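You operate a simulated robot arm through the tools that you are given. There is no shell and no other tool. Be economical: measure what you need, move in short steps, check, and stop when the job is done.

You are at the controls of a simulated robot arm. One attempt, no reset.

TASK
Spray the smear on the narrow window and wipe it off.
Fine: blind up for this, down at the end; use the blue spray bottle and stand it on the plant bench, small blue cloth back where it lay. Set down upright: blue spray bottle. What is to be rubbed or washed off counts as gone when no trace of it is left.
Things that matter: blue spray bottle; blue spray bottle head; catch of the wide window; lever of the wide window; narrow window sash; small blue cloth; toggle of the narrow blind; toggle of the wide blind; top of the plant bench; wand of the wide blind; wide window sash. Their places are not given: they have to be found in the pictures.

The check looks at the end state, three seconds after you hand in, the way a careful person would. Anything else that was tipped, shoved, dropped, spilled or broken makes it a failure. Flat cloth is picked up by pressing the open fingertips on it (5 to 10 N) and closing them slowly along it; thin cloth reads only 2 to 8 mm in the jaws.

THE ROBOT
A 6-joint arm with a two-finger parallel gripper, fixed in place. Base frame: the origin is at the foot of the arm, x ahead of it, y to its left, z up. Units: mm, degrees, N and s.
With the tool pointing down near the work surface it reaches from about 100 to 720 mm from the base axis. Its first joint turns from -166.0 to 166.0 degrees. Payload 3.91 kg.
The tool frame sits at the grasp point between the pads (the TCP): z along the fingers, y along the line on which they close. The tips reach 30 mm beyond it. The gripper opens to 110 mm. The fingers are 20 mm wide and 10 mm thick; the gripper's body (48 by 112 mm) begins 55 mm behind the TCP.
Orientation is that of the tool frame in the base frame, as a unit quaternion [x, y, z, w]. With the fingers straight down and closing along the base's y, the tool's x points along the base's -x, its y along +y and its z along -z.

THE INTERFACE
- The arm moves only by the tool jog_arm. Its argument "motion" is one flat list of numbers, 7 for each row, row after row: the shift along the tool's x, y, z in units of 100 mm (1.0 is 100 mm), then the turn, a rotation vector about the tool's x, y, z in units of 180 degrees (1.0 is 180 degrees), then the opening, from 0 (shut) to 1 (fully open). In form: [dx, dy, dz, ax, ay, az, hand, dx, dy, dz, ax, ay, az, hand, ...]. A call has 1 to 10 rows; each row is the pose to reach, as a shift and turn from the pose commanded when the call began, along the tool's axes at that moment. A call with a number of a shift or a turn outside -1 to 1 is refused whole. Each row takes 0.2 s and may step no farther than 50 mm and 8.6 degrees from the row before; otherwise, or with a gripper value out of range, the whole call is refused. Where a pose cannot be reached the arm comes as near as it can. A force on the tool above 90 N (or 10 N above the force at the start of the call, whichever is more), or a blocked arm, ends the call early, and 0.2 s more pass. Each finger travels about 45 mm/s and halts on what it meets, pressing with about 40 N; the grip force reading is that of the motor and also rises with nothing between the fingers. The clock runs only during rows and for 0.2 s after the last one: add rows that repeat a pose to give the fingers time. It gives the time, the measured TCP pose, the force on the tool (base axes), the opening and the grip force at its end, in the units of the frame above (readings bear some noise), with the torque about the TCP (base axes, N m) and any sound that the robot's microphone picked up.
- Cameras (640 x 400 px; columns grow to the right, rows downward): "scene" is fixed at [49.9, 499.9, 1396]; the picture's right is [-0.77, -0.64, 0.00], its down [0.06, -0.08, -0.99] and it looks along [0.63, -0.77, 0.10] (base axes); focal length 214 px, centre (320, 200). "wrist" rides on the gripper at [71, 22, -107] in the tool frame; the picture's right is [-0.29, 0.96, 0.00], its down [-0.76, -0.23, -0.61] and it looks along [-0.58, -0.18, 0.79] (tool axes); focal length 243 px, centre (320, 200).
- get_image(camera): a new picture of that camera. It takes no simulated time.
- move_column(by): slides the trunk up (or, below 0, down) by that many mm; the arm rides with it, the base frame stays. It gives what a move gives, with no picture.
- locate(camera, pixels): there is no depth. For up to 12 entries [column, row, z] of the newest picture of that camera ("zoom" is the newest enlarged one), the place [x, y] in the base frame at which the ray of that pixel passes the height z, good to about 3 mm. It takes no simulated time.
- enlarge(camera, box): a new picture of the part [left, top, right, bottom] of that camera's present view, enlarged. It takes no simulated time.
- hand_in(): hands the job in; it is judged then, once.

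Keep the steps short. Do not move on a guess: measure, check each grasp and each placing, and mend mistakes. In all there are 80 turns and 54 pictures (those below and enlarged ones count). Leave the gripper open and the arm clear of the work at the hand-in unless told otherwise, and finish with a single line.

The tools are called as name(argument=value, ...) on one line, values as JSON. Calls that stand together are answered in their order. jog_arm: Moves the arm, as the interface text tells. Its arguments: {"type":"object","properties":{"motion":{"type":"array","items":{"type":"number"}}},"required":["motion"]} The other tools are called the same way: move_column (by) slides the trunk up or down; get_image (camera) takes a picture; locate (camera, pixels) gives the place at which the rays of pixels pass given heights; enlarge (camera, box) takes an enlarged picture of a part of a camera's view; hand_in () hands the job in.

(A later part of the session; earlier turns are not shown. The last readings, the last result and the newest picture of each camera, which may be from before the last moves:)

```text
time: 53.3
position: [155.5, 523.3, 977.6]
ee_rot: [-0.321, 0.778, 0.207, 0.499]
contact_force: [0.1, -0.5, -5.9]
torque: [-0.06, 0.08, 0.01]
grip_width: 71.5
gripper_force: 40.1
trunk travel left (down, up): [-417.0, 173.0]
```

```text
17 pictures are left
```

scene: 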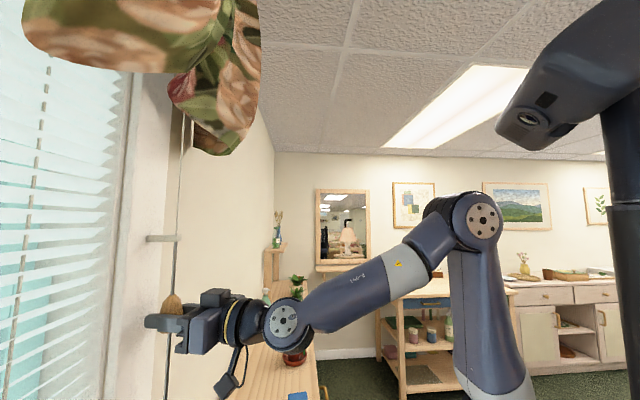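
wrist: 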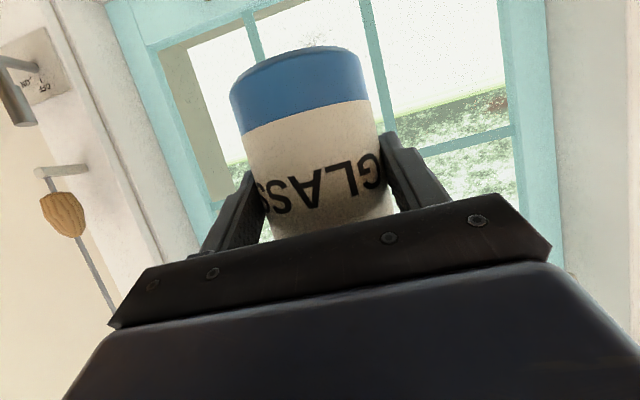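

Held firmly (weight ≈6.5 N). Now swing towards the bench while yawing to face +x, in steps.

jog_arm(motion=[0, -0.33, 0, 0.0403, 0, 0.0186, 0.5, 0, -0.67, 0, 0.0807, 0, 0.0372, 0.5, 0, -1.0, 0, 0.121, 0, 0.0559, 0.5])

jog_arm(motion=[-0.04, -0.33, 0.09, 0.035, 0, 0.0161, 0.5, -0.08, -0.67, 0.19, 0.07, 0, 0.0322, 0.5, -0.13, -1.0, 0.281, 0.105, 0, 0.0484, 0.5])

jog_arm(motion=[-0.14, -0.33, 0.3, 0, 0, 0, 0.5, -0.28, -0.67, 0.6, 0, 0, 0, 0.5, -0.419, -1.0, 0.908, 0, 0, 0, 0.5])

jog_arm(motion=[-0.14, -0.33, 0.3, 0, 0, 0, 0.5, -0.28, -0.67, 0.6, 0, 0, 0, 0.5, -0.419, -1.0, 0.908, 0, 0, 0, 0.5])

get_image(camera="wrist")

get_image(camera="scene")

```text
time: 54.1
position: [227.5, 452.7, 977.1]
ee_rot: [-0.151, 0.829, 0.097, 0.53]
contact_force: [0.0, 0.0, 0.5]
torque: [-0.02, -0.01, -0.04]
grip_width: 54.8
gripper_force: 0.1
trunk travel left (down, up): [-417.0, 173.0]
heard: click
```

```text
time: 54.9
position: [292.6, 369.8, 976.1]
ee_rot: [0.001, 0.842, 0.001, 0.539]
contact_force: [-0.4, -0.1, 0.2]
torque: [0.04, -0.01, -0.02]
grip_width: 54.8
gripper_force: 0.0
trunk travel left (down, up): [-417.0, 173.0]
```

```text
time: 55.7
position: [390.0, 269.7, 974.8]
ee_rot: [-0.001, 0.842, 0.001, 0.539]
contact_force: [0.2, 0.0, 0.4]
torque: [0.01, 0.0, 0.0]
grip_width: 55.1
gripper_force: 0.0
trunk travel left (down, up): [-417.0, 173.0]
```

```text
time: 56.5
position: [489.3, 171.7, 976.4]
ee_rot: [0.0, 0.842, 0.0, 0.539]
contact_force: [-0.5, 0.1, 0.1]
torque: [0.0, 0.0, -0.01]
grip_width: 54.8
gripper_force: 0.1
trunk travel left (down, up): [-417.0, 173.0]
```

```text
16 pictures are left
```

wrist: 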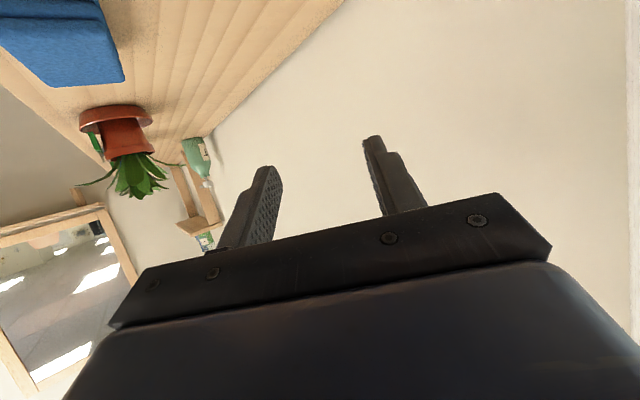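

```text
15 pictures are left
```

scene: 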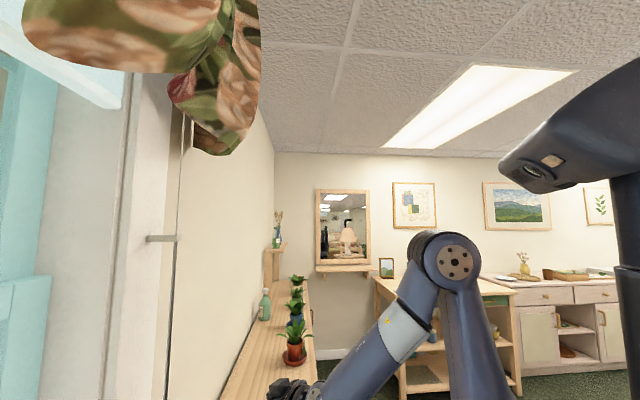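

The bottle slipped out during the first fast swing. I must find it: go back and point the camera down.

jog_arm(motion=[0.14, 0.33, -0.3, 0, 0, 0, 1, 0.28, 0.67, -0.6, 0, 0, 0, 1, 0.419, 1.0, -0.908, 0, 0, 0, 1])

jog_arm(motion=[0.07, 0, -0.15, 0, 0.0444, 0, 1, 0.14, 0, -0.3, 0, 0.0889, 0, 1, 0.21, 0, -0.45, 0, 0.1333, 0, 1, 0.28, 0, -0.6, 0, 0.1778, 0, 1, 0.35, 0, -0.75, 0, 0.2222, 0, 1, 0.42, 0, -0.9, 0, 0.2667, 0, 1, 0.42, 0, -0.9, 0, 0.3111, 0, 1, 0.42, 0, -0.9, 0, 0.3556, 0, 1])

jog_arm(motion=[0, 0, 0, 0, 0, -0.0444, 1, 0, 0, 0, 0, 0, -0.0889, 1, 0, 0, 0, 0, 0, -0.1333, 1, 0, 0, 0, 0, 0, -0.1778, 1, 0, 0, 0, 0, 0, -0.2222, 1, 0, 0, 0, 0, 0, -0.2667, 1])

get_image(camera="wrist")

```text
time: 57.3
position: [390.7, 271.4, 977.1]
ee_rot: [0.0, 0.843, 0.0, 0.539]
contact_force: [1.2, 0.3, -0.1]
torque: [0.0, -0.01, 0.05]
grip_width: 109.9
gripper_force: 0.1
trunk travel left (down, up): [-417.0, 173.0]
```

```text
time: 59.1
position: [290.3, 269.0, 975.3]
ee_rot: [0.0, 1.0, 0.001, 0.009]
contact_force: [0.5, 1.0, -0.2]
torque: [-0.02, 0.01, 0.0]
grip_width: 110.0
gripper_force: 0.1
trunk travel left (down, up): [-417.0, 173.0]
```

```text
time: 60.5
position: [291.3, 269.6, 975.8]
ee_rot: [-0.408, 0.913, -0.004, 0.011]
contact_force: [-0.1, 0.6, -0.9]
torque: [0.01, -0.02, -0.01]
grip_width: 109.9
gripper_force: 0.1
trunk travel left (down, up): [-417.0, 173.0]
```

```text
14 pictures are left
```

wrist: 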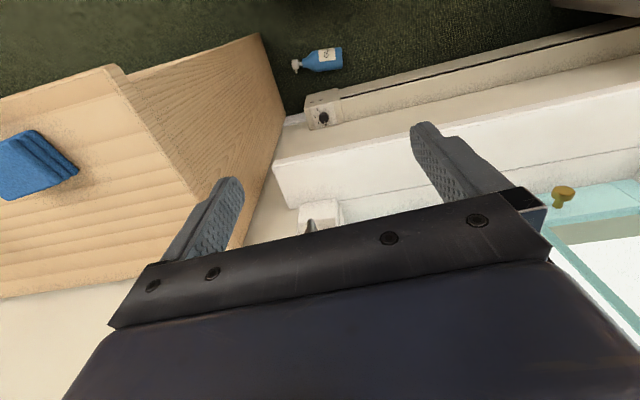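

The bottle lies on the floor, on its side, at wrist (318,60). Locate it for floor heights and enlarge.

locate(camera="wrist", pixels=[[325, 60, 36], [296, 66, 36], [342, 59, 36], [325, 60, 0], [312, 60, 36], [340, 112, 400], [60, 160, 800], [262, 36, 0]])

enlarge(camera="wrist", box=[240, 10, 400, 110])

```text
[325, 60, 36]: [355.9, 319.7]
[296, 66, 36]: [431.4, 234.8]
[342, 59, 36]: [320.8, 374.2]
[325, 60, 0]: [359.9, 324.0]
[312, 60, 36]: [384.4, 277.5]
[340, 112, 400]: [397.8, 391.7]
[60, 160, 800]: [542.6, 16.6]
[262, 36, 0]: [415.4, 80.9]
```

```text
4.00 times, centred on (320, 60) of wrist
```

zoom: 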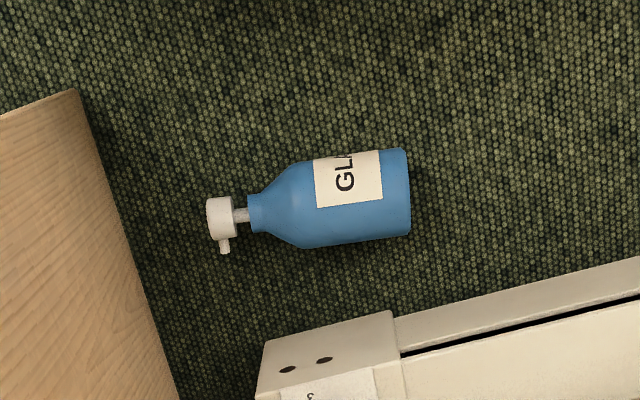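

Floor is at z≈0; the bottle lies with base (321,374) and head (431,235), axis direction −52°. Plan: pick it leaning 25°, slowly this time. First yaw −100° so the tool faces along the bottle.

jog_arm(motion=[0, 0, 0, 0, 0, 0.0463, 1, 0, 0, 0, 0, 0, 0.0926, 1, 0, 0, 0, 0, 0, 0.1389, 1, 0, 0, 0, 0, 0, 0.1852, 1, 0, 0, 0, 0, 0, 0.2315, 1, 0, 0, 0, 0, 0, 0.2778, 1])

jog_arm(motion=[0, 0, 0, 0, 0, 0.0463, 1, 0, 0, 0, 0, 0, 0.0926, 1, 0, 0, 0, 0, 0, 0.1389, 1, 0, 0, 0, 0, 0, 0.1852, 1, 0, 0, 0, 0, 0, 0.2315, 1, 0, 0, 0, 0, 0, 0.2778, 1])

move_column(by=-150)

get_image(camera="wrist")

```text
time: 61.9
position: [291.1, 269.8, 976.5]
ee_rot: [0.019, 1.0, 0.001, 0.01]
contact_force: [0.1, -0.1, 0.0]
torque: [-0.03, 0.03, -0.02]
grip_width: 109.8
gripper_force: 0.1
trunk travel left (down, up): [-417.0, 173.0]
```

```text
time: 63.3
position: [290.9, 269.9, 975.6]
ee_rot: [0.44, 0.898, 0.005, 0.01]
contact_force: [-0.2, 0.3, 0.2]
torque: [0.0, 0.01, 0.01]
grip_width: 110.0
gripper_force: 0.1
trunk travel left (down, up): [-417.0, 173.0]
```

```text
time: 65.0
position: [290.7, 269.3, 826.4]
ee_rot: [0.438, 0.899, 0.006, 0.01]
contact_force: [0.3, -0.7, -0.8]
torque: [0.02, 0.03, 0.0]
grip_width: 110.0
gripper_force: 0.1
trunk travel left (down, up): [-267.0, 323.0]
```

```text
12 pictures are left
```

wrist: 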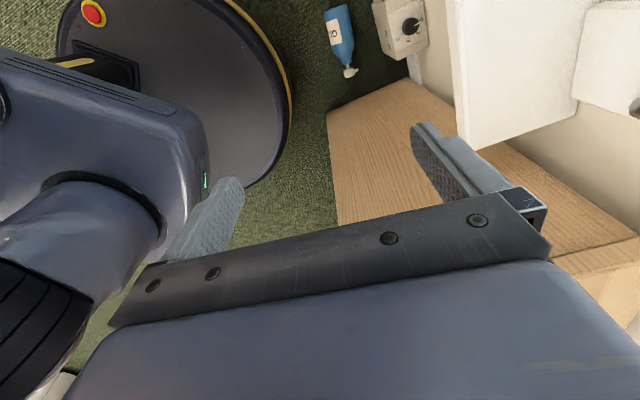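

locate(camera="wrist", pixels=[[335, 5, 36], [341, 35, 36], [350, 73, 25], [326, 20, 36], [355, 35, 36], [460, 145, 650], [449, 30, 650], [389, 52, 150], [389, 52, 300], [377, 10, 150], [377, 10, 300], [330, 112, 0]])

```text
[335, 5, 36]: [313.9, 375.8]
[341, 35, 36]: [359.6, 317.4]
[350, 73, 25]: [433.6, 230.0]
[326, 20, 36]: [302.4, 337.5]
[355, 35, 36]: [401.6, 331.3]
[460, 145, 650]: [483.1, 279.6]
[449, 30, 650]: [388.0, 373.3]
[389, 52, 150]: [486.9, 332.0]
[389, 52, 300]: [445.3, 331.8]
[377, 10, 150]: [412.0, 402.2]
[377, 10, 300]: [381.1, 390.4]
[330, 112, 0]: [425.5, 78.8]
```

Sill front edge is at n≈538, radiator further back; bottle grasp point is (358,326,36). Lean 25°, shift to n≈455, lower the trunk and then descend along the vertical.

jog_arm(motion=[0, 0.15, 0, 0, 0.0361, 0, 1, 0, 0.3, 0, 0, 0.0722, 0, 1, 0, 0.45, 0, 0, 0.1083, 0, 1, 0, 0.6, 0, 0, 0.1444, 0, 1])

move_column(by=-265)

jog_arm(motion=[-0.12, 0, 0.25, 0, 0, 0, 1, -0.24, 0, 0.5, 0, 0, 0, 1, -0.36, 0, 0.75, 0, 0, 0, 1, -0.487, 0, 1.0, 0, 0, 0, 1])

jog_arm(motion=[-0.12, 0, 0.25, 0, 0, 0, 1, -0.24, 0, 0.5, 0, 0, 0, 1, -0.36, 0, 0.75, 0, 0, 0, 1, -0.487, 0, 1.0, 0, 0, 0, 1])

jog_arm(motion=[-0.12, 0, 0.25, 0, 0, 0, 1, -0.24, 0, 0.5, 0, 0, 0, 1, -0.36, 0, 0.75, 0, 0, 0, 1, -0.487, 0, 1.0, 0, 0, 0, 1])

get_image(camera="wrist")

```text
time: 66.0
position: [338.1, 306.5, 827.4]
ee_rot: [0.426, 0.878, 0.106, -0.193]
contact_force: [0.1, 0.1, 0.3]
torque: [0.02, 0.0, 0.01]
grip_width: 109.9
gripper_force: 0.0
trunk travel left (down, up): [-267.0, 323.0]
```

```text
time: 68.7
position: [338.8, 307.8, 564.0]
ee_rot: [0.426, 0.878, 0.103, -0.193]
contact_force: [0.0, -0.6, 0.1]
torque: [0.0, 0.03, -0.01]
grip_width: 110.0
gripper_force: 0.0
trunk travel left (down, up): [-2.0, 588.0]
```

```text
time: 69.7
position: [340.9, 306.5, 451.0]
ee_rot: [0.426, 0.878, 0.105, -0.192]
contact_force: [-0.4, -0.1, 0.5]
torque: [0.01, 0.0, 0.0]
grip_width: 110.1
gripper_force: 0.1
trunk travel left (down, up): [-2.0, 588.0]
```

```text
time: 70.7
position: [342.7, 307.8, 338.5]
ee_rot: [0.425, 0.878, 0.104, -0.193]
contact_force: [-0.4, 0.5, 0.4]
torque: [-0.01, -0.03, 0.03]
grip_width: 110.2
gripper_force: 0.1
trunk travel left (down, up): [-2.0, 588.0]
```

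```text
time: 71.7
position: [345.7, 308.0, 228.2]
ee_rot: [0.426, 0.878, 0.104, -0.192]
contact_force: [0.3, -0.1, 0.5]
torque: [0.01, 0.01, -0.02]
grip_width: 110.4
gripper_force: 0.0
trunk travel left (down, up): [-2.0, 588.0]
```

```text
11 pictures are left
```

wrist: 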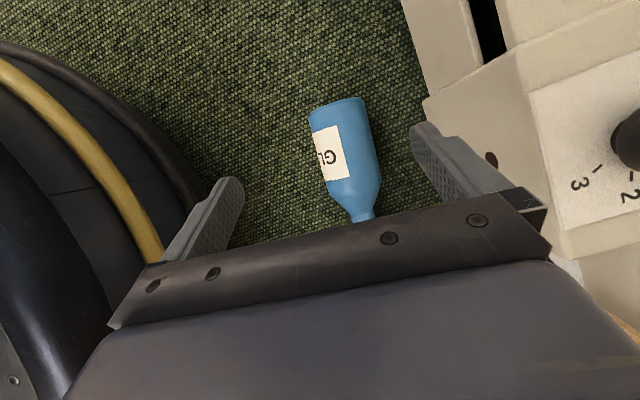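

locate(camera="wrist", pixels=[[338, 101, 60], [338, 101, 36], [345, 150, 70], [345, 150, 36], [311, 120, 36], [374, 130, 36], [190, 190, 80], [190, 190, 20], [130, 200, 80], [428, 105, 150], [428, 105, 250], [362, 212, 36]])

```text
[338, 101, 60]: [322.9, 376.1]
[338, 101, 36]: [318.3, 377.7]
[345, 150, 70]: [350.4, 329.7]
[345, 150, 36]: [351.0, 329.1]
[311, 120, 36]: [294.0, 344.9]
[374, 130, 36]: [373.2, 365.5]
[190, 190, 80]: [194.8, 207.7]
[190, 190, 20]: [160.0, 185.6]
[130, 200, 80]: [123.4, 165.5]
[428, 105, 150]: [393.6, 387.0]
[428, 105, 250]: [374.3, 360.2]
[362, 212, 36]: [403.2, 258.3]
```

Bottle is well placed: shift +20 mm along y, then go down to z 40 with open fingers, slowly close to grip.

jog_arm(motion=[-0.083, 0.05, 0.232, 0, 0, 0, 1, -0.166, 0.1, 0.464, 0, 0, 0, 1, -0.249, 0.15, 0.695, 0, 0, 0, 1, -0.332, 0.196, 0.927, 0, 0, 0, 1])

jog_arm(motion=[-0.077, 0, 0.163, 0, 0, 0, 1, -0.153, 0, 0.326, 0, 0, 0, 1, -0.23, 0, 0.489, 0, 0, 0, 1, -0.306, 0, 0.652, 0, 0, 0, 1, -0.383, 0, 0.8145, 0, 0, 0, 1, -0.383, 0, 0.8145, 0, 0, 0, 1])

get_image(camera="wrist")

```text
time: 72.7
position: [357.7, 327.8, 131.2]
ee_rot: [0.426, 0.878, 0.104, -0.193]
contact_force: [-0.3, -0.4, -0.6]
torque: [0.0, 0.01, 0.0]
grip_width: 110.0
gripper_force: 0.0
trunk travel left (down, up): [-2.0, 588.0]
```

```text
time: 74.1
position: [357.9, 329.8, 41.2]
ee_rot: [0.426, 0.878, 0.104, -0.193]
contact_force: [0.1, -0.5, 0.2]
torque: [0.0, 0.0, -0.01]
grip_width: 110.0
gripper_force: 0.1
trunk travel left (down, up): [-2.0, 588.0]
```

```text
10 pictures are left
```

wrist: 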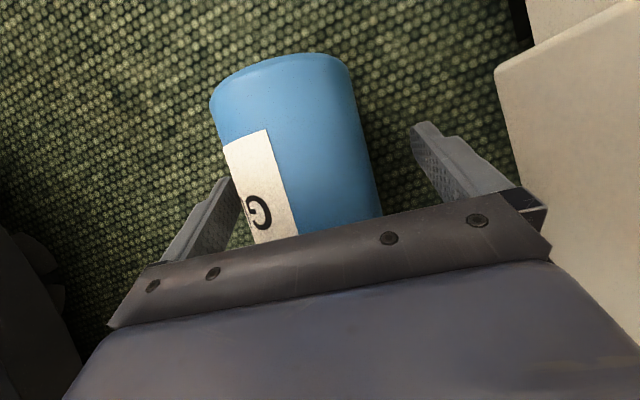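

Bottle between fingers. Close fully and read.

jog_arm(motion=[0, 0, 0, 0, 0, 0, 0.85, 0, 0, 0, 0, 0, 0, 0.75, 0, 0, 0, 0, 0, 0, 0.65, 0, 0, 0, 0, 0, 0, 0.5, 0, 0, 0, 0, 0, 0, 0.3, 0, 0, 0, 0, 0, 0, 0.1, 0, 0, 0, 0, 0, 0, 0])

jog_arm(motion=[0.021, 0, -0.045, 0, 0, 0, 0, 0.043, 0, -0.09, 0, 0, 0, 0, 0.085, 0, -0.18, 0, 0, 0, 0, 0.128, 0, -0.27, 0, 0, 0, 0, 0.17, 0, -0.36, 0, 0, 0, 0, 0.213, 0, -0.45, 0, 0, 0, 0, 0.255, 0, -0.54, 0, 0, 0, 0, 0.298, 0, -0.63, 0, 0, 0, 0, 0.34, 0, -0.72, 0, 0, 0, 0, 0.383, 0, -0.81, 0, 0, 0, 0])

```text
time: 75.7
position: [357.0, 329.7, 40.1]
ee_rot: [0.425, 0.878, 0.103, -0.192]
contact_force: [-2.0, -1.7, 0.8]
torque: [0.1, 0.24, 0.13]
grip_width: 69.2
gripper_force: 39.8
trunk travel left (down, up): [-2.0, 588.0]
```

```text
time: 77.9
position: [356.8, 328.2, 130.1]
ee_rot: [0.425, 0.878, 0.103, -0.194]
contact_force: [-0.1, 0.4, -5.6]
torque: [0.0, 0.01, 0.03]
grip_width: 69.5
gripper_force: 40.0
trunk travel left (down, up): [-2.0, 588.0]
```

Held (69.5 mm, ≈6 N). Slowly retreat 80 mm from the wall, then raise the trunk.

jog_arm(motion=[0, -0.04, 0, 0, 0, 0, 0, 0, -0.12, 0, 0, 0, 0, 0, 0, -0.2, 0, 0, 0, 0, 0, 0, -0.3, 0, 0, 0, 0, 0, 0, -0.4, 0, 0, 0, 0, 0, 0, -0.5, 0, 0, 0, 0, 0, 0, -0.6, 0, 0, 0, 0, 0, 0, -0.7, 0, 0, 0, 0, 0, 0, -0.76, 0, 0, 0, 0, 0, 0, -0.8, 0, 0, 0, 0, 0])

move_column(by=500)

```text
time: 80.1
position: [293.4, 279.3, 129.0]
ee_rot: [0.426, 0.878, 0.104, -0.193]
contact_force: [-0.2, 0.4, -7.1]
torque: [-0.02, 0.01, -0.01]
grip_width: 69.6
gripper_force: 40.6
trunk travel left (down, up): [-2.0, 588.0]
```

```text
refused: 500 is not a number from -400 to 400
```

move_column(by=400)

move_column(by=80)

jog_arm(motion=[0.03, 0, -0.05, 0, 0, 0, 0, 0.07, 0, -0.14, 0, 0, 0, 0, 0.12, 0, -0.25, 0, 0, 0, 0, 0.17, 0, -0.36, 0, 0, 0, 0, 0.22, 0, -0.48, 0, 0, 0, 0, 0.28, 0, -0.6, 0, 0, 0, 0, 0.34, 0, -0.73, 0, 0, 0, 0, 0.4, 0, -0.85, 0, 0, 0, 0, 0.44, 0, -0.94, 0, 0, 0, 0, 0.47, 0, -1.0, 0, 0, 0, 0])

jog_arm(motion=[0.03, 0, -0.05, 0, 0, 0, 0, 0.07, 0, -0.14, 0, 0, 0, 0, 0.12, 0, -0.25, 0, 0, 0, 0, 0.17, 0, -0.36, 0, 0, 0, 0, 0.22, 0, -0.48, 0, 0, 0, 0, 0.28, 0, -0.6, 0, 0, 0, 0, 0.34, 0, -0.73, 0, 0, 0, 0, 0.4, 0, -0.85, 0, 0, 0, 0, 0.44, 0, -0.94, 0, 0, 0, 0, 0.47, 0, -1.0, 0, 0, 0, 0])

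jog_arm(motion=[0.03, 0, -0.05, 0, 0, 0, 0, 0.07, 0, -0.14, 0, 0, 0, 0, 0.12, 0, -0.25, 0, 0, 0, 0, 0.17, 0, -0.36, 0, 0, 0, 0, 0.22, 0, -0.48, 0, 0, 0, 0, 0.28, 0, -0.6, 0, 0, 0, 0, 0.34, 0, -0.73, 0, 0, 0, 0, 0.4, 0, -0.85, 0, 0, 0, 0, 0.44, 0, -0.94, 0, 0, 0, 0, 0.47, 0, -1.0, 0, 0, 0, 0])

```text
time: 84.0
position: [292.4, 279.1, 528.1]
ee_rot: [0.426, 0.878, 0.104, -0.193]
contact_force: [0.5, -0.8, -6.0]
torque: [-0.03, 0.01, 0.02]
grip_width: 69.6
gripper_force: 39.9
trunk travel left (down, up): [-402.0, 188.0]
```

```text
time: 85.1
position: [293.1, 279.5, 608.5]
ee_rot: [0.426, 0.878, 0.103, -0.194]
contact_force: [0.7, -0.6, -5.8]
torque: [-0.04, -0.02, 0.0]
grip_width: 69.2
gripper_force: 40.5
trunk travel left (down, up): [-482.0, 108.0]
```

```text
time: 87.3
position: [291.4, 276.7, 720.2]
ee_rot: [0.426, 0.878, 0.103, -0.193]
contact_force: [0.6, 0.3, -5.3]
torque: [-0.02, -0.02, -0.04]
grip_width: 69.5
gripper_force: 39.8
trunk travel left (down, up): [-482.0, 108.0]
```

```text
time: 89.5
position: [291.0, 276.4, 830.5]
ee_rot: [0.425, 0.878, 0.103, -0.194]
contact_force: [-0.1, 0.9, -6.8]
torque: [-0.03, -0.03, -0.04]
grip_width: 69.3
gripper_force: 39.8
trunk travel left (down, up): [-482.0, 108.0]
```

```text
time: 91.7
position: [290.3, 273.7, 939.8]
ee_rot: [0.425, 0.878, 0.104, -0.194]
contact_force: [0.5, -0.8, -6.7]
torque: [-0.02, -0.03, 0.04]
grip_width: 69.3
gripper_force: 39.7
trunk travel left (down, up): [-482.0, 108.0]
```

At z 940. Now yaw slowly +52° to face +x, then tilt −90° to bring the bottle upright.

jog_arm(motion=[0, 0, 0, 0.0061, 0, -0.013, 0, 0, 0, 0, 0.0184, 0, -0.0391, 0, 0, 0, 0, 0.0307, 0, -0.0651, 0, 0, 0, 0, 0.0443, 0, -0.094, 0, 0, 0, 0, 0.058, 0, -0.123, 0, 0, 0, 0, 0.0717, 0, -0.152, 0, 0, 0, 0, 0.0854, 0, -0.181, 0, 0, 0, 0, 0.099, 0, -0.21, 0, 0, 0, 0, 0.1127, 0, -0.239, 0, 0, 0, 0, 0.1226, 0, -0.2604, 0])

jog_arm(motion=[0, 0, 0, 0, -0.01, 0, 0, 0, 0, 0, 0, -0.03, 0, 0, 0, 0, 0, 0, -0.055, 0, 0, 0, 0, 0, 0, -0.085, 0, 0, 0, 0, 0, 0, -0.115, 0, 0, 0, 0, 0, 0, -0.145, 0, 0, 0, 0, 0, 0, -0.175, 0, 0, 0, 0, 0, 0, -0.205, 0, 0, 0, 0, 0, 0, -0.23, 0, 0, 0, 0, 0, 0, -0.25, 0, 0])

jog_arm(motion=[0, 0, 0, 0, -0.01, 0, 0, 0, 0, 0, 0, -0.03, 0, 0, 0, 0, 0, 0, -0.055, 0, 0, 0, 0, 0, 0, -0.085, 0, 0, 0, 0, 0, 0, -0.115, 0, 0, 0, 0, 0, 0, -0.145, 0, 0, 0, 0, 0, 0, -0.175, 0, 0, 0, 0, 0, 0, -0.205, 0, 0, 0, 0, 0, 0, -0.23, 0, 0, 0, 0, 0, 0, -0.25, 0, 0])

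get_image(camera="wrist")

```text
time: 93.9
position: [288.5, 275.4, 940.6]
ee_rot: [0.0, 0.977, 0.007, -0.211]
contact_force: [0.3, 0.6, -5.6]
torque: [0.01, -0.04, 0.03]
grip_width: 69.6
gripper_force: 40.1
trunk travel left (down, up): [-482.0, 108.0]
```

```text
time: 96.1
position: [287.8, 275.8, 939.5]
ee_rot: [0.003, 0.984, 0.007, 0.179]
contact_force: [0.0, -0.3, -6.2]
torque: [-0.01, -0.02, -0.01]
grip_width: 69.2
gripper_force: 40.2
trunk travel left (down, up): [-482.0, 108.0]
```

```text
time: 98.3
position: [288.3, 274.6, 940.6]
ee_rot: [0.003, 0.84, 0.006, 0.542]
contact_force: [-0.2, -0.8, -6.0]
torque: [0.0, 0.03, 0.01]
grip_width: 69.0
gripper_force: 40.6
trunk travel left (down, up): [-482.0, 108.0]
```

```text
9 pictures are left
```

wrist: 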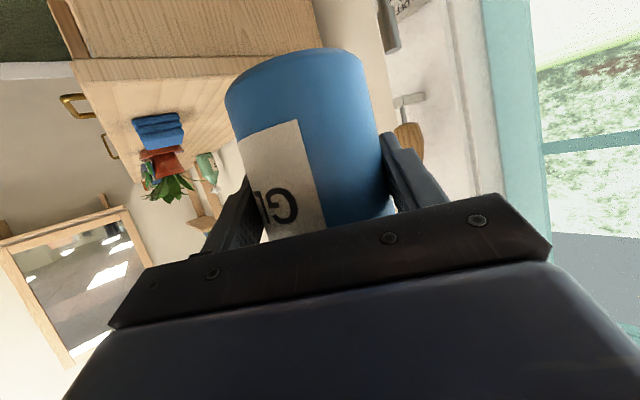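

locate(camera="wrist", pixels=[[75, 59, 850], [75, 59, 800], [75, 59, 750], [318, 50, 800], [318, 50, 750], [135, 121, 800], [180, 113, 800], [140, 145, 800], [185, 148, 800], [150, 150, 800], [182, 148, 800], [205, 178, 800]])

```text
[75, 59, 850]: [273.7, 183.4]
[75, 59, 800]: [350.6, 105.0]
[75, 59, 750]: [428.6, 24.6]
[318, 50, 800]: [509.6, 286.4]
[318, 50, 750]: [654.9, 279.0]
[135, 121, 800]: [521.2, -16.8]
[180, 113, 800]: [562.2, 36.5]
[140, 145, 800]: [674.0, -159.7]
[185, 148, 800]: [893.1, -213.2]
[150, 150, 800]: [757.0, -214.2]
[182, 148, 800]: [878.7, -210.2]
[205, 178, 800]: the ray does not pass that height
```

Bench top works out at z≈768; target spot for the bottle: (601,148), about 175 mm from the cloth. Move there slowly in three steps.

jog_arm(motion=[-0.02, -0.02, 0.05, 0, 0, 0, 0, -0.06, -0.06, 0.14, 0, 0, 0, 0, -0.11, -0.11, 0.25, 0, 0, 0, 0, -0.16, -0.16, 0.36, 0, 0, 0, 0, -0.21, -0.21, 0.47, 0, 0, 0, 0, -0.26, -0.26, 0.58, 0, 0, 0, 0, -0.31, -0.31, 0.69, 0, 0, 0, 0, -0.36, -0.36, 0.8, 0, 0, 0, 0, -0.4, -0.4, 0.89, 0, 0, 0, 0, -0.43, -0.42, 0.95, 0, 0, 0, 0])

jog_arm(motion=[-0.02, -0.02, 0.05, 0, 0, 0, 0, -0.06, -0.06, 0.14, 0, 0, 0, 0, -0.11, -0.11, 0.25, 0, 0, 0, 0, -0.16, -0.16, 0.36, 0, 0, 0, 0, -0.21, -0.21, 0.47, 0, 0, 0, 0, -0.26, -0.26, 0.58, 0, 0, 0, 0, -0.31, -0.31, 0.69, 0, 0, 0, 0, -0.36, -0.36, 0.8, 0, 0, 0, 0, -0.4, -0.4, 0.89, 0, 0, 0, 0, -0.43, -0.42, 0.95, 0, 0, 0, 0])

jog_arm(motion=[-0.02, -0.02, 0.05, 0, 0, 0, 0, -0.06, -0.06, 0.14, 0, 0, 0, 0, -0.11, -0.11, 0.25, 0, 0, 0, 0, -0.16, -0.16, 0.36, 0, 0, 0, 0, -0.21, -0.21, 0.47, 0, 0, 0, 0, -0.26, -0.26, 0.58, 0, 0, 0, 0, -0.31, -0.31, 0.69, 0, 0, 0, 0, -0.36, -0.36, 0.8, 0, 0, 0, 0, -0.4, -0.4, 0.89, 0, 0, 0, 0, -0.43, -0.42, 0.95, 0, 0, 0, 0])

```text
time: 100.5
position: [392.2, 232.5, 939.6]
ee_rot: [0.005, 0.841, 0.004, 0.541]
contact_force: [0.2, 0.0, -6.1]
torque: [-0.02, 0.04, -0.01]
grip_width: 69.5
gripper_force: 40.1
trunk travel left (down, up): [-482.0, 108.0]
```

```text
time: 102.7
position: [498.0, 190.2, 939.7]
ee_rot: [0.005, 0.841, 0.003, 0.541]
contact_force: [-0.1, 0.5, -6.3]
torque: [0.01, -0.02, 0.02]
grip_width: 69.3
gripper_force: 40.2
trunk travel left (down, up): [-482.0, 108.0]
```

```text
time: 104.9
position: [601.3, 147.1, 936.9]
ee_rot: [0.004, 0.841, 0.005, 0.54]
contact_force: [-0.3, -0.1, -6.4]
torque: [0.01, 0.02, 0.01]
grip_width: 69.3
gripper_force: 39.9
trunk travel left (down, up): [-482.0, 108.0]
```

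Lower by trunk 90 mm, then fine steps until contact.

move_column(by=-90)

jog_arm(motion=[0.018, 0, 0.008, 0, 0, 0, 0, 0.036, 0, 0.017, 0, 0, 0, 0, 0.055, 0, 0.025, 0, 0, 0, 0, 0.073, 0, 0.033, 0, 0, 0, 0, 0.091, 0, 0.041, 0, 0, 0, 0])

enlarge(camera="scene", box=[160, 275, 360, 400])

```text
time: 106.2
position: [602.1, 148.9, 855.1]
ee_rot: [0.005, 0.837, 0.005, 0.548]
contact_force: [6.3, 2.1, 36.3]
torque: [-0.81, -0.35, 0.1]
grip_width: 69.1
gripper_force: 40.5
trunk travel left (down, up): [-392.0, 198.0]
```

```text
time: 107.4
position: [601.6, 148.2, 842.9]
ee_rot: [0.005, 0.838, 0.004, 0.546]
contact_force: [-0.8, 4.2, 38.0]
torque: [-0.79, -0.21, 0.07]
grip_width: 69.4
gripper_force: 40.1
trunk travel left (down, up): [-392.0, 198.0]
```

```text
3.20 times, centred on (260, 338) of scene
```

zoom: 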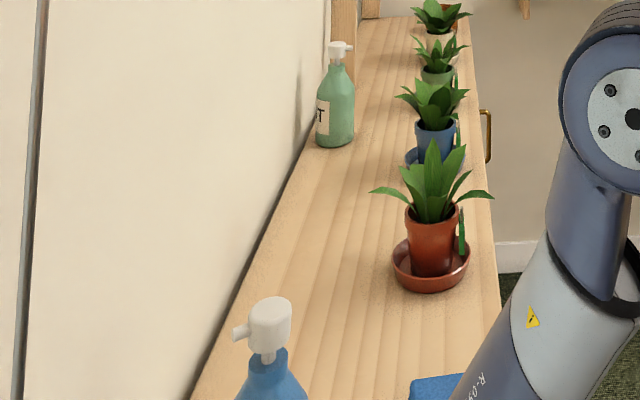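

Contact: the bottle stands on the bench (38 N), appears upright. Relieve a few mm, then open.

jog_arm(motion=[-0.02, 0, -0.01, 0, 0, 0, 0, -0.045, 0, -0.02, 0, 0, 0, 0])

```text
time: 108.0
position: [601.2, 148.3, 842.9]
ee_rot: [0.005, 0.841, 0.004, 0.541]
contact_force: [7.0, 4.8, 16.7]
torque: [-0.23, -1.07, 0.29]
grip_width: 69.3
gripper_force: 40.1
trunk travel left (down, up): [-392.0, 198.0]
```

jog_arm(motion=[-0.01, 0, -0.005, 0, 0, 0, 0, -0.018, 0, -0.008, 0, 0, 0, 0, -0.018, 0, -0.008, 0, 0, 0, 0.65, -0.018, 0, -0.008, 0, 0, 0, 0.7, -0.018, 0, -0.008, 0, 0, 0, 0.8, -0.018, 0, -0.008, 0, 0, 0, 0.9, -0.018, 0, -0.008, 0, 0, 0, 1.0])

jog_arm(motion=[0.04, 0, -0.09, 0, 0, 0, 1, 0.12, 0, -0.27, 0, 0, 0, 1, 0.2, 0, -0.45, 0, 0, 0, 1, 0.28, 0, -0.63, 0, 0, 0, 1, 0.37, 0, -0.82, 0, 0, 0, 1])

jog_arm(motion=[-0.27, 0, -0.12, 0, 0, 0, 1, -0.54, 0, -0.24, 0, 0, 0, 1, -0.91, 0, -0.41, 0, 0, 0, 1])

get_image(camera="wrist")

```text
time: 109.6
position: [601.7, 148.6, 845.1]
ee_rot: [0.004, 0.841, 0.005, 0.541]
contact_force: [-0.7, -1.1, 0.8]
torque: [0.01, 0.03, -0.01]
grip_width: 110.1
gripper_force: 0.1
trunk travel left (down, up): [-392.0, 198.0]
```

```text
time: 110.8
position: [509.4, 147.6, 846.3]
ee_rot: [0.004, 0.84, 0.005, 0.542]
contact_force: [-0.4, -0.3, -0.9]
torque: [-0.02, 0.02, -0.01]
grip_width: 109.9
gripper_force: 0.0
trunk travel left (down, up): [-392.0, 198.0]
```

```text
time: 111.6
position: [512.7, 147.8, 945.7]
ee_rot: [0.005, 0.841, 0.003, 0.54]
contact_force: [0.1, 0.0, -0.2]
torque: [-0.02, -0.01, -0.02]
grip_width: 110.1
gripper_force: 0.0
trunk travel left (down, up): [-392.0, 198.0]
```

```text
7 pictures are left
```

wrist: 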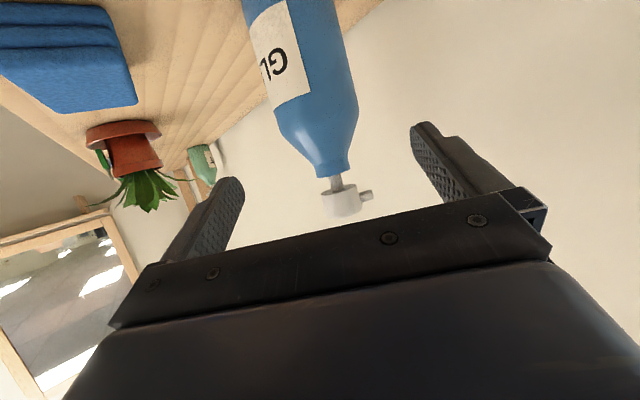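

Bottle stands upright on the bench. Now the cloth: point down and move over it to view.

jog_arm(motion=[0.05, -0.05, -0.1, 0, 0.0455, 0, 1, 0.1, -0.15, -0.22, 0, 0.091, 0, 1, 0.15, -0.3, -0.32, 0, 0.1365, 0, 1, 0.178, -0.45, -0.39, 0, 0.182, 0, 1, 0.178, -0.6, -0.39, 0, 0.2275, 0, 1, 0.178, -0.75, -0.39, 0, 0.273, 0, 1, 0.178, -0.9, -0.39, 0, 0.3185, 0, 1, 0.178, -1, -0.39, 0, 0.364, 0, 1])

jog_arm(motion=[0, -0.34, 0, 0, 0, 0, 1, 0, -0.68, 0, 0, 0, 0, 1])

get_image(camera="wrist")

```text
time: 113.4
position: [467.5, 48.0, 944.3]
ee_rot: [0.002, 1.0, 0.007, -0.001]
contact_force: [0.4, -0.2, 0.1]
torque: [-0.02, -0.05, 0.04]
grip_width: 110.2
gripper_force: 0.1
trunk travel left (down, up): [-392.0, 198.0]
```

```text
time: 114.0
position: [468.6, -20.1, 942.1]
ee_rot: [0.002, 1.0, 0.006, 0.0]
contact_force: [0.3, 0.7, -0.2]
torque: [-0.01, -0.01, 0.01]
grip_width: 110.2
gripper_force: 0.0
trunk travel left (down, up): [-392.0, 198.0]
```

```text
6 pictures are left
```

wrist: 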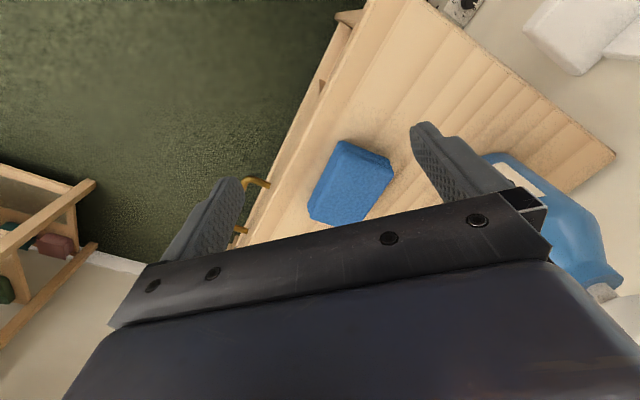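

locate(camera="wrist", pixels=[[615, 155, 795], [615, 155, 770], [343, 145, 815], [391, 170, 815], [366, 220, 815], [308, 205, 815], [343, 145, 797], [391, 163, 797], [308, 205, 797], [350, 183, 815], [256, 182, 795], [332, 100, 795]])

enlarge(camera="wrist", box=[286, 125, 414, 205])

```text
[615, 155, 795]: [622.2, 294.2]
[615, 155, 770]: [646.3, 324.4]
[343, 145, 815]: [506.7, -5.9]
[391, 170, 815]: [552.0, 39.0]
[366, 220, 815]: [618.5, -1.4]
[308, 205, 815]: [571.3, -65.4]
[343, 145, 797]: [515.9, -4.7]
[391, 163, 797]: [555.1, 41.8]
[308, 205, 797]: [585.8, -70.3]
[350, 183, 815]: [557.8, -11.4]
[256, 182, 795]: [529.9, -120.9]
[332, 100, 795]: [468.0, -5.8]
```

```text
5.00 times, centred on (350, 165) of wrist
```

zoom: 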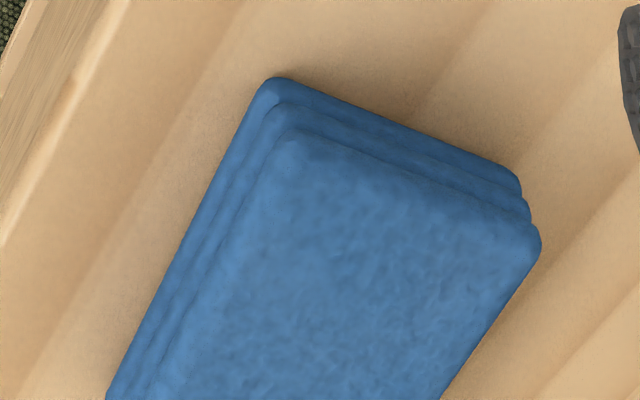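

Cloth: folded pad about 64×96 mm and 20 mm thick, centre (570,−14), short side at azimuth 50°, bench z≈797. I'll yaw −40° so the fingers close across its short side.

jog_arm(motion=[-0.2, 0.01, 0, 0, 0, 0.0444, 1, -0.4, 0.02, 0, 0, 0, 0.0889, 1, -0.6, 0.03, 0, 0, 0, 0.1333, 1, -0.8, 0.05, 0, 0, 0, 0.1778, 1, -1.0, 0.056, 0, 0, 0, 0.2222, 1])

jog_arm(motion=[0, 0, 0.2, 0, 0, 0, 1, 0, 0, 0.4, 0, 0, 0, 1, 0, 0, 0.6, 0, 0, 0, 1])

get_image(camera="wrist")

```text
time: 115.2
position: [569.6, -16.3, 943.9]
ee_rot: [0.344, 0.939, 0.007, -0.001]
contact_force: [-1.0, 0.0, -0.6]
torque: [-0.01, -0.01, -0.04]
grip_width: 110.2
gripper_force: 0.2
trunk travel left (down, up): [-392.0, 198.0]
```

```text
time: 116.0
position: [570.2, -14.3, 884.1]
ee_rot: [0.343, 0.939, 0.006, -0.001]
contact_force: [-0.3, -0.6, 0.9]
torque: [0.03, 0.04, 0.01]
grip_width: 109.9
gripper_force: 0.1
trunk travel left (down, up): [-392.0, 198.0]
```

```text
4 pictures are left
```

wrist: 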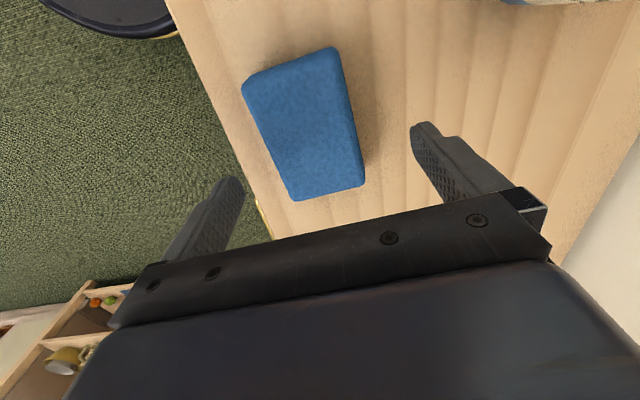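

locate(camera="wrist", pixels=[[244, 86, 816], [334, 48, 816], [362, 186, 816], [295, 200, 816], [319, 136, 816]])

```text
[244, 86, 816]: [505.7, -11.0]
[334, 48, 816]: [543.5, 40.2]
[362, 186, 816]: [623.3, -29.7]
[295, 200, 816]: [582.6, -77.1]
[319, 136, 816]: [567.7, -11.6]
```

Cloth centre is 9 mm towards −y; correct and descend to TCP 833 (tips ≈ 803), then close slowly.

jog_arm(motion=[-0.02, -0.087, 0.1, 0, 0, 0, 1, -0.02, -0.087, 0.25, 0, 0, 0, 1, -0.02, -0.087, 0.4, 0, 0, 0, 1, -0.02, -0.087, 0.51, 0, 0, 0, 1, -0.02, -0.087, 0.51, 0, 0, 0, 0.85, -0.02, -0.087, 0.51, 0, 0, 0, 0.7, -0.02, -0.087, 0.51, 0, 0, 0, 0.6, -0.02, -0.087, 0.51, 0, 0, 0, 0.5, -0.02, -0.087, 0.51, 0, 0, 0, 0.4, -0.02, -0.087, 0.51, 0, 0, 0, 0.3])

```text
time: 118.2
position: [563.7, -21.1, 832.9]
ee_rot: [0.343, 0.939, 0.006, -0.001]
contact_force: [0.5, 0.2, -0.3]
torque: [-0.03, -0.02, -0.01]
grip_width: 65.3
gripper_force: 40.0
trunk travel left (down, up): [-392.0, 198.0]
```

Pad gripped (65.3 mm). Lift, and carry it to the window in steps, turning to face the wall.

jog_arm(motion=[0, 0, -0.1, 0, 0, 0, 0.3, 0, 0, -0.3, 0, 0, 0, 0.3, 0, 0, -0.5, 0, 0, 0, 0.3, 0, 0, -0.75, 0, 0, 0, 0.3, 0, 0, -1.0, 0, 0, 0, 0.3])

jog_arm(motion=[0.1, 0, 0, 0, 0, -0.03, 0.3, 0.3, 0, 0, 0, 0, -0.07, 0.3, 0.5, 0, 0, 0, 0, -0.11, 0.3, 0.7, 0, 0, 0, 0, -0.15, 0.3, 0.9, 0, 0, 0, 0, -0.19, 0.3, 1.0, 0, 0, 0, 0, -0.2222, 0.3])

jog_arm(motion=[0.1, 0.1, 0, 0, 0, -0.03, 0.3, 0.3, 0.3, 0, 0, 0, -0.07, 0.3, 0.5, 0.5, 0, 0, 0, -0.11, 0.3, 0.7, 0.7, 0, 0, 0, -0.15, 0.3, 0.9, 0.9, 0, 0, 0, -0.19, 0.3, 1.0, 1.0, 0, 0, 0, -0.2222, 0.3])

jog_arm(motion=[0, 0.1, 0, 0, -0.04, 0, 0.3, 0, 0.3, 0, 0, -0.08, 0, 0.3, 0, 0.5, 0, 0, -0.12, 0, 0.3, 0, 0.7, 0, 0, -0.16, 0, 0.3, 0, 0.85, 0, 0, -0.2, 0, 0.3, 0, 1.0, 0, 0, -0.24, 0, 0.3])

```text
time: 119.4
position: [564.7, -22.2, 932.1]
ee_rot: [0.344, 0.939, 0.006, -0.001]
contact_force: [-0.3, -0.3, -0.7]
torque: [0.04, 0.03, -0.02]
grip_width: 65.2
gripper_force: 39.6
trunk travel left (down, up): [-392.0, 198.0]
```

```text
time: 120.8
position: [487.3, 41.3, 933.1]
ee_rot: [0.001, 1.0, 0.006, 0.0]
contact_force: [-1.2, -0.4, -0.5]
torque: [0.0, -0.01, 0.03]
grip_width: 65.1
gripper_force: 39.8
trunk travel left (down, up): [-392.0, 198.0]
```

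```text
time: 122.2
position: [387.7, 141.1, 935.2]
ee_rot: [-0.341, 0.94, 0.006, 0.003]
contact_force: [0.7, -0.8, 0.1]
torque: [0.04, 0.06, 0.01]
grip_width: 65.2
gripper_force: 40.4
trunk travel left (down, up): [-392.0, 198.0]
```

```text
time: 123.6
position: [323.5, 219.8, 934.4]
ee_rot: [-0.314, 0.873, 0.132, 0.349]
contact_force: [-0.2, 0.3, -0.8]
torque: [0.04, 0.01, -0.01]
grip_width: 65.2
gripper_force: 40.3
trunk travel left (down, up): [-392.0, 198.0]
```

jog_arm(motion=[0, 0.1, 0, 0, -0.037, 0, 0.3, 0, 0.25, 0, 0, -0.075, 0, 0.3, 0, 0.4, 0, 0, -0.112, 0, 0.3, 0, 0.55, 0, 0, -0.15, 0, 0.3, 0, 0.7, 0, 0, -0.19, 0, 0.3, 0, 0.85, 0, 0, -0.225, 0, 0.3, 0, 1.0, 0, 0, -0.2567, 0, 0.3])

jog_arm(motion=[0.1, 0.1, 0, 0, 0, 0, 0.3, 0.3, 0.3, 0, 0, 0, 0, 0.3, 0.5, 0.5, 0, 0, 0, 0, 0.3, 0.7, 0.7, 0, 0, 0, 0, 0.3, 0.86, 0.9, 0, 0, 0, 0, 0.3, 0.86, 1.0, 0, 0, 0, 0, 0.3])

jog_arm(motion=[0, 0.1, 0, -0.007, 0, 0, 0.3, 0, 0.3, 0, -0.015, 0, 0, 0.3, 0, 0.5, 0, -0.025, 0, 0, 0.3, 0, 0.7, 0, -0.0278, 0, 0, 0.3, 0, 0.9, 0, -0.0278, 0, 0, 0.3, 0, 1.0, 0, -0.0278, 0, 0, 0.3])

```text
time: 125.2
position: [258.9, 294.7, 935.6]
ee_rot: [-0.239, 0.666, 0.244, 0.663]
contact_force: [0.1, -1.0, -0.5]
torque: [-0.03, 0.02, 0.01]
grip_width: 65.2
gripper_force: 40.3
trunk travel left (down, up): [-392.0, 198.0]
```

```text
time: 126.6
position: [196.8, 373.8, 850.6]
ee_rot: [-0.238, 0.666, 0.243, 0.663]
contact_force: [-0.2, -1.2, -0.5]
torque: [-0.02, 0.01, 0.0]
grip_width: 65.0
gripper_force: 39.4
trunk travel left (down, up): [-392.0, 198.0]
```

```text
time: 128.0
position: [132.4, 449.8, 852.4]
ee_rot: [-0.267, 0.655, 0.272, 0.652]
contact_force: [1.2, -0.9, -0.4]
torque: [0.0, 0.0, -0.01]
grip_width: 65.2
gripper_force: 40.1
trunk travel left (down, up): [-392.0, 198.0]
```

Facing the glass; move to u≈275 and approach.

jog_arm(motion=[0, 0.12, 0.2, 0, 0, 0, 0.3, 0, 0.25, 0.4, 0, 0, 0, 0.3, 0, 0.4, 0.65, 0, 0, 0, 0.3, 0, 0.5, 0.9, 0, 0, 0, 0.3, 0, 0.5, 1.0, 0, 0, 0, 0.3])

jog_arm(motion=[0, 0, 0.2, 0, 0, 0, 0.3, 0, 0, 0.4, 0, 0, 0, 0.3, 0, 0, 0.65, 0, 0, 0, 0.3, 0, 0, 0.9, 0, 0, 0, 0.3, 0, 0, 1.0, 0, 0, 0, 0.3])

get_image(camera="wrist")

```text
time: 129.2
position: [168.3, 556.7, 852.6]
ee_rot: [-0.267, 0.655, 0.272, 0.652]
contact_force: [0.2, -0.3, -0.9]
torque: [-0.03, -0.02, -0.01]
grip_width: 64.9
gripper_force: 39.9
trunk travel left (down, up): [-392.0, 198.0]
```

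```text
time: 130.4
position: [238.8, 626.4, 852.2]
ee_rot: [-0.266, 0.656, 0.272, 0.652]
contact_force: [0.0, 0.3, -0.6]
torque: [-0.04, 0.02, 0.0]
grip_width: 65.1
gripper_force: 40.8
trunk travel left (down, up): [-392.0, 198.0]
```

```text
3 pictures are left
```

wrist: 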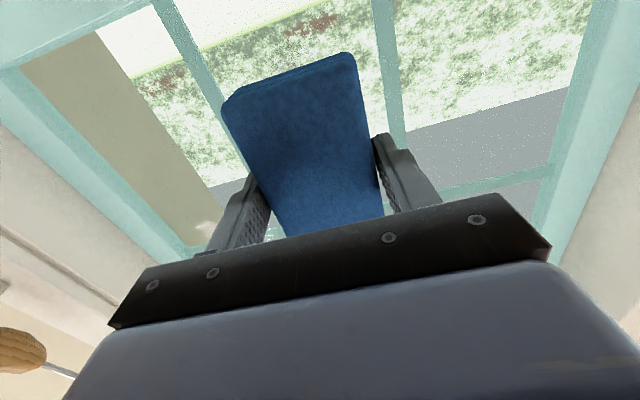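

The pad is in the middle pane, bars at about −100 and +70 mm in tool y; room enough. Approach to contact gently.

jog_arm(motion=[0, 0, 0.25, 0, 0, 0, 0.3, 0, 0, 0.5, 0, 0, 0, 0.3, 0, 0, 0.7, 0, 0, 0, 0.3, 0, 0, 0.8, 0, 0, 0, 0.3, 0, 0, 0.86, 0, 0, 0, 0.3, 0, 0, 0.9, 0, 0, 0, 0.3])

```text
time: 131.8
position: [301.1, 688.3, 852.0]
ee_rot: [-0.267, 0.656, 0.272, 0.652]
contact_force: [0.0, 0.5, 0.0]
torque: [-0.01, 0.04, -0.06]
grip_width: 65.1
gripper_force: 39.6
trunk travel left (down, up): [-392.0, 198.0]
```

jog_arm(motion=[0, 0, 0.03, 0, 0, 0, 0.3, 0, 0, 0.06, 0, 0, 0, 0.3, 0, 0, 0.09, 0, 0, 0, 0.3, 0, 0, 0.12, 0, 0, 0, 0.3])

```text
time: 132.8
position: [310.7, 698.9, 851.8]
ee_rot: [-0.267, 0.655, 0.272, 0.652]
contact_force: [-0.1, 0.2, -0.7]
torque: [0.01, 0.01, 0.03]
grip_width: 65.0
gripper_force: 40.3
trunk travel left (down, up): [-392.0, 198.0]
```

jog_arm(motion=[0, 0, 0.03, 0, 0, 0, 0.3, 0, 0, 0.06, 0, 0, 0, 0.3, 0, 0, 0.09, 0, 0, 0, 0.3, 0, 0, 0.12, 0, 0, 0, 0.3])

```text
time: 133.8
position: [314.6, 703.3, 852.3]
ee_rot: [-0.268, 0.655, 0.272, 0.652]
contact_force: [-34.3, -50.0, -0.3]
torque: [-0.14, 0.16, -0.28]
grip_width: 65.3
gripper_force: 39.5
trunk travel left (down, up): [-392.0, 198.0]
```

Contact at n≈720 with 60 N. Ease back 4 mm and wipe in overlapping strokes.

jog_arm(motion=[0, 0, -0.04, 0, 0, 0, 0.3, 0, -0.24, -0.04, 0, 0, 0, 0.3, 0, -0.48, -0.04, 0, 0, 0, 0.3, 0.2, -0.48, -0.04, 0, 0, 0, 0.3, 0.2, -0.14, -0.04, 0, 0, 0, 0.3, 0.2, 0.2, -0.04, 0, 0, 0, 0.3, 0, 0.2, -0.04, 0, 0, 0, 0.3, 0, -0.14, -0.04, 0, 0, 0, 0.3, 0, -0.48, -0.04, 0, 0, 0, 0.3, -0.25, -0.48, -0.04, 0, 0, 0, 0.3])

jog_arm(motion=[0, 0.34, 0, 0, 0, 0, 0.3, 0, 0.68, 0, 0, 0, 0, 0.3, -0.2, 0.68, 0, 0, 0, 0, 0.3, -0.2, 0.34, 0, 0, 0, 0, 0.3, -0.2, 0, 0, 0, 0, 0, 0.3, 0.1, 0, 0, 0, 0, 0, 0.3, 0.1, 0.34, 0, 0, 0, 0, 0.3, 0.1, 0.68, 0, 0, 0, 0, 0.3, 0.4, 0.68, 0, 0, 0, 0, 0.3, 0.4, 0.34, 0, 0, 0, 0, 0.3])

```text
time: 136.0
position: [349.4, 667.0, 877.9]
ee_rot: [-0.265, 0.655, 0.273, 0.653]
contact_force: [-6.8, -6.7, -1.2]
torque: [-0.05, 0.23, 0.21]
grip_width: 65.3
gripper_force: 40.7
trunk travel left (down, up): [-392.0, 198.0]
```

```text
time: 138.2
position: [322.7, 695.1, 837.0]
ee_rot: [-0.269, 0.654, 0.273, 0.652]
contact_force: [-19.1, -10.1, 0.2]
torque: [0.09, -0.15, -0.16]
grip_width: 65.1
gripper_force: 39.8
trunk travel left (down, up): [-392.0, 198.0]
```

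jog_arm(motion=[0.25, 0, 0.01, 0, 0, 0, 0.3, 0.25, -0.34, 0.01, 0, 0, 0, 0.3, -0.15, -0.34, 0.01, 0, 0, 0, 0.3, -0.55, -0.34, 0.01, 0, 0, 0, 0.3, -0.55, 0, 0.01, 0, 0, 0, 0.3, -0.15, 0, 0.01, 0, 0, 0, 0.3, 0.25, 0, 0.01, 0, 0, 0, 0.3, 0.25, 0.34, 0.01, 0, 0, 0, 0.3, -0.15, 0.34, 0.01, 0, 0, 0, 0.3, -0.55, 0.34, 0.01, 0, 0, 0, 0.3])

jog_arm(motion=[0.1, -0.34, 0, 0, 0, 0, 0.3, 0.4, -0.34, 0, 0, 0, 0, 0.3, 0.4, -0.15, 0, 0, 0, 0, 0.3, 0.4, -0.34, -0.2, 0, 0, 0, 0.3, 0.4, -0.34, -0.5, 0, 0, 0, 0.3, 0.4, -0.34, -0.8, 0, 0, 0, 0.3, 0.4, -0.34, -1.0, 0, 0, 0, 0.3])

jog_arm(motion=[0, -0.1, -0.2, 0, 0, 0, 0.3, 0, -0.3, -0.5, 0, 0, 0, 0.3, 0, -0.6, -0.8, 0, 0, 0, 0.3, 0, -1, -1.0, 0, 0, 0, 0.3])

enlarge(camera="wrist", box=[340, 0, 640, 188])

```text
time: 140.4
position: [300.4, 717.4, 891.7]
ee_rot: [-0.268, 0.655, 0.273, 0.652]
contact_force: [-17.6, -16.2, -5.2]
torque: [-0.62, 0.92, -0.33]
grip_width: 65.0
gripper_force: 39.9
trunk travel left (down, up): [-392.0, 198.0]
```

```text
time: 142.0
position: [256.4, 625.0, 851.0]
ee_rot: [-0.266, 0.655, 0.272, 0.653]
contact_force: [0.3, -1.0, -1.5]
torque: [-0.02, 0.0, -0.05]
grip_width: 65.3
gripper_force: 40.0
trunk travel left (down, up): [-392.0, 198.0]
```

```text
time: 143.0
position: [255.4, 482.1, 851.1]
ee_rot: [-0.267, 0.655, 0.273, 0.652]
contact_force: [-0.6, -0.1, -1.3]
torque: [-0.01, 0.01, -0.02]
grip_width: 65.2
gripper_force: 40.0
trunk travel left (down, up): [-392.0, 198.0]
```

```text
2.13 times, centred on (490, 94) of wrist
```

zoom: 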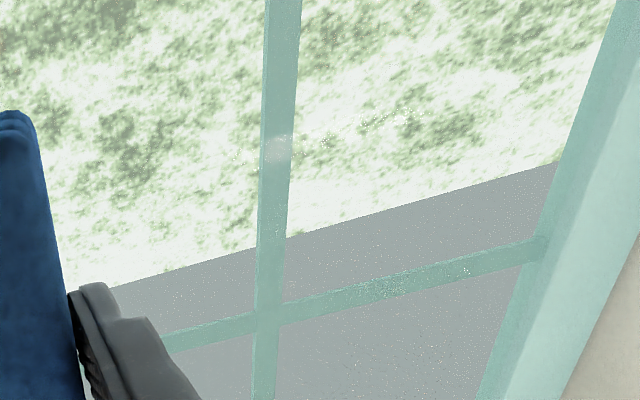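

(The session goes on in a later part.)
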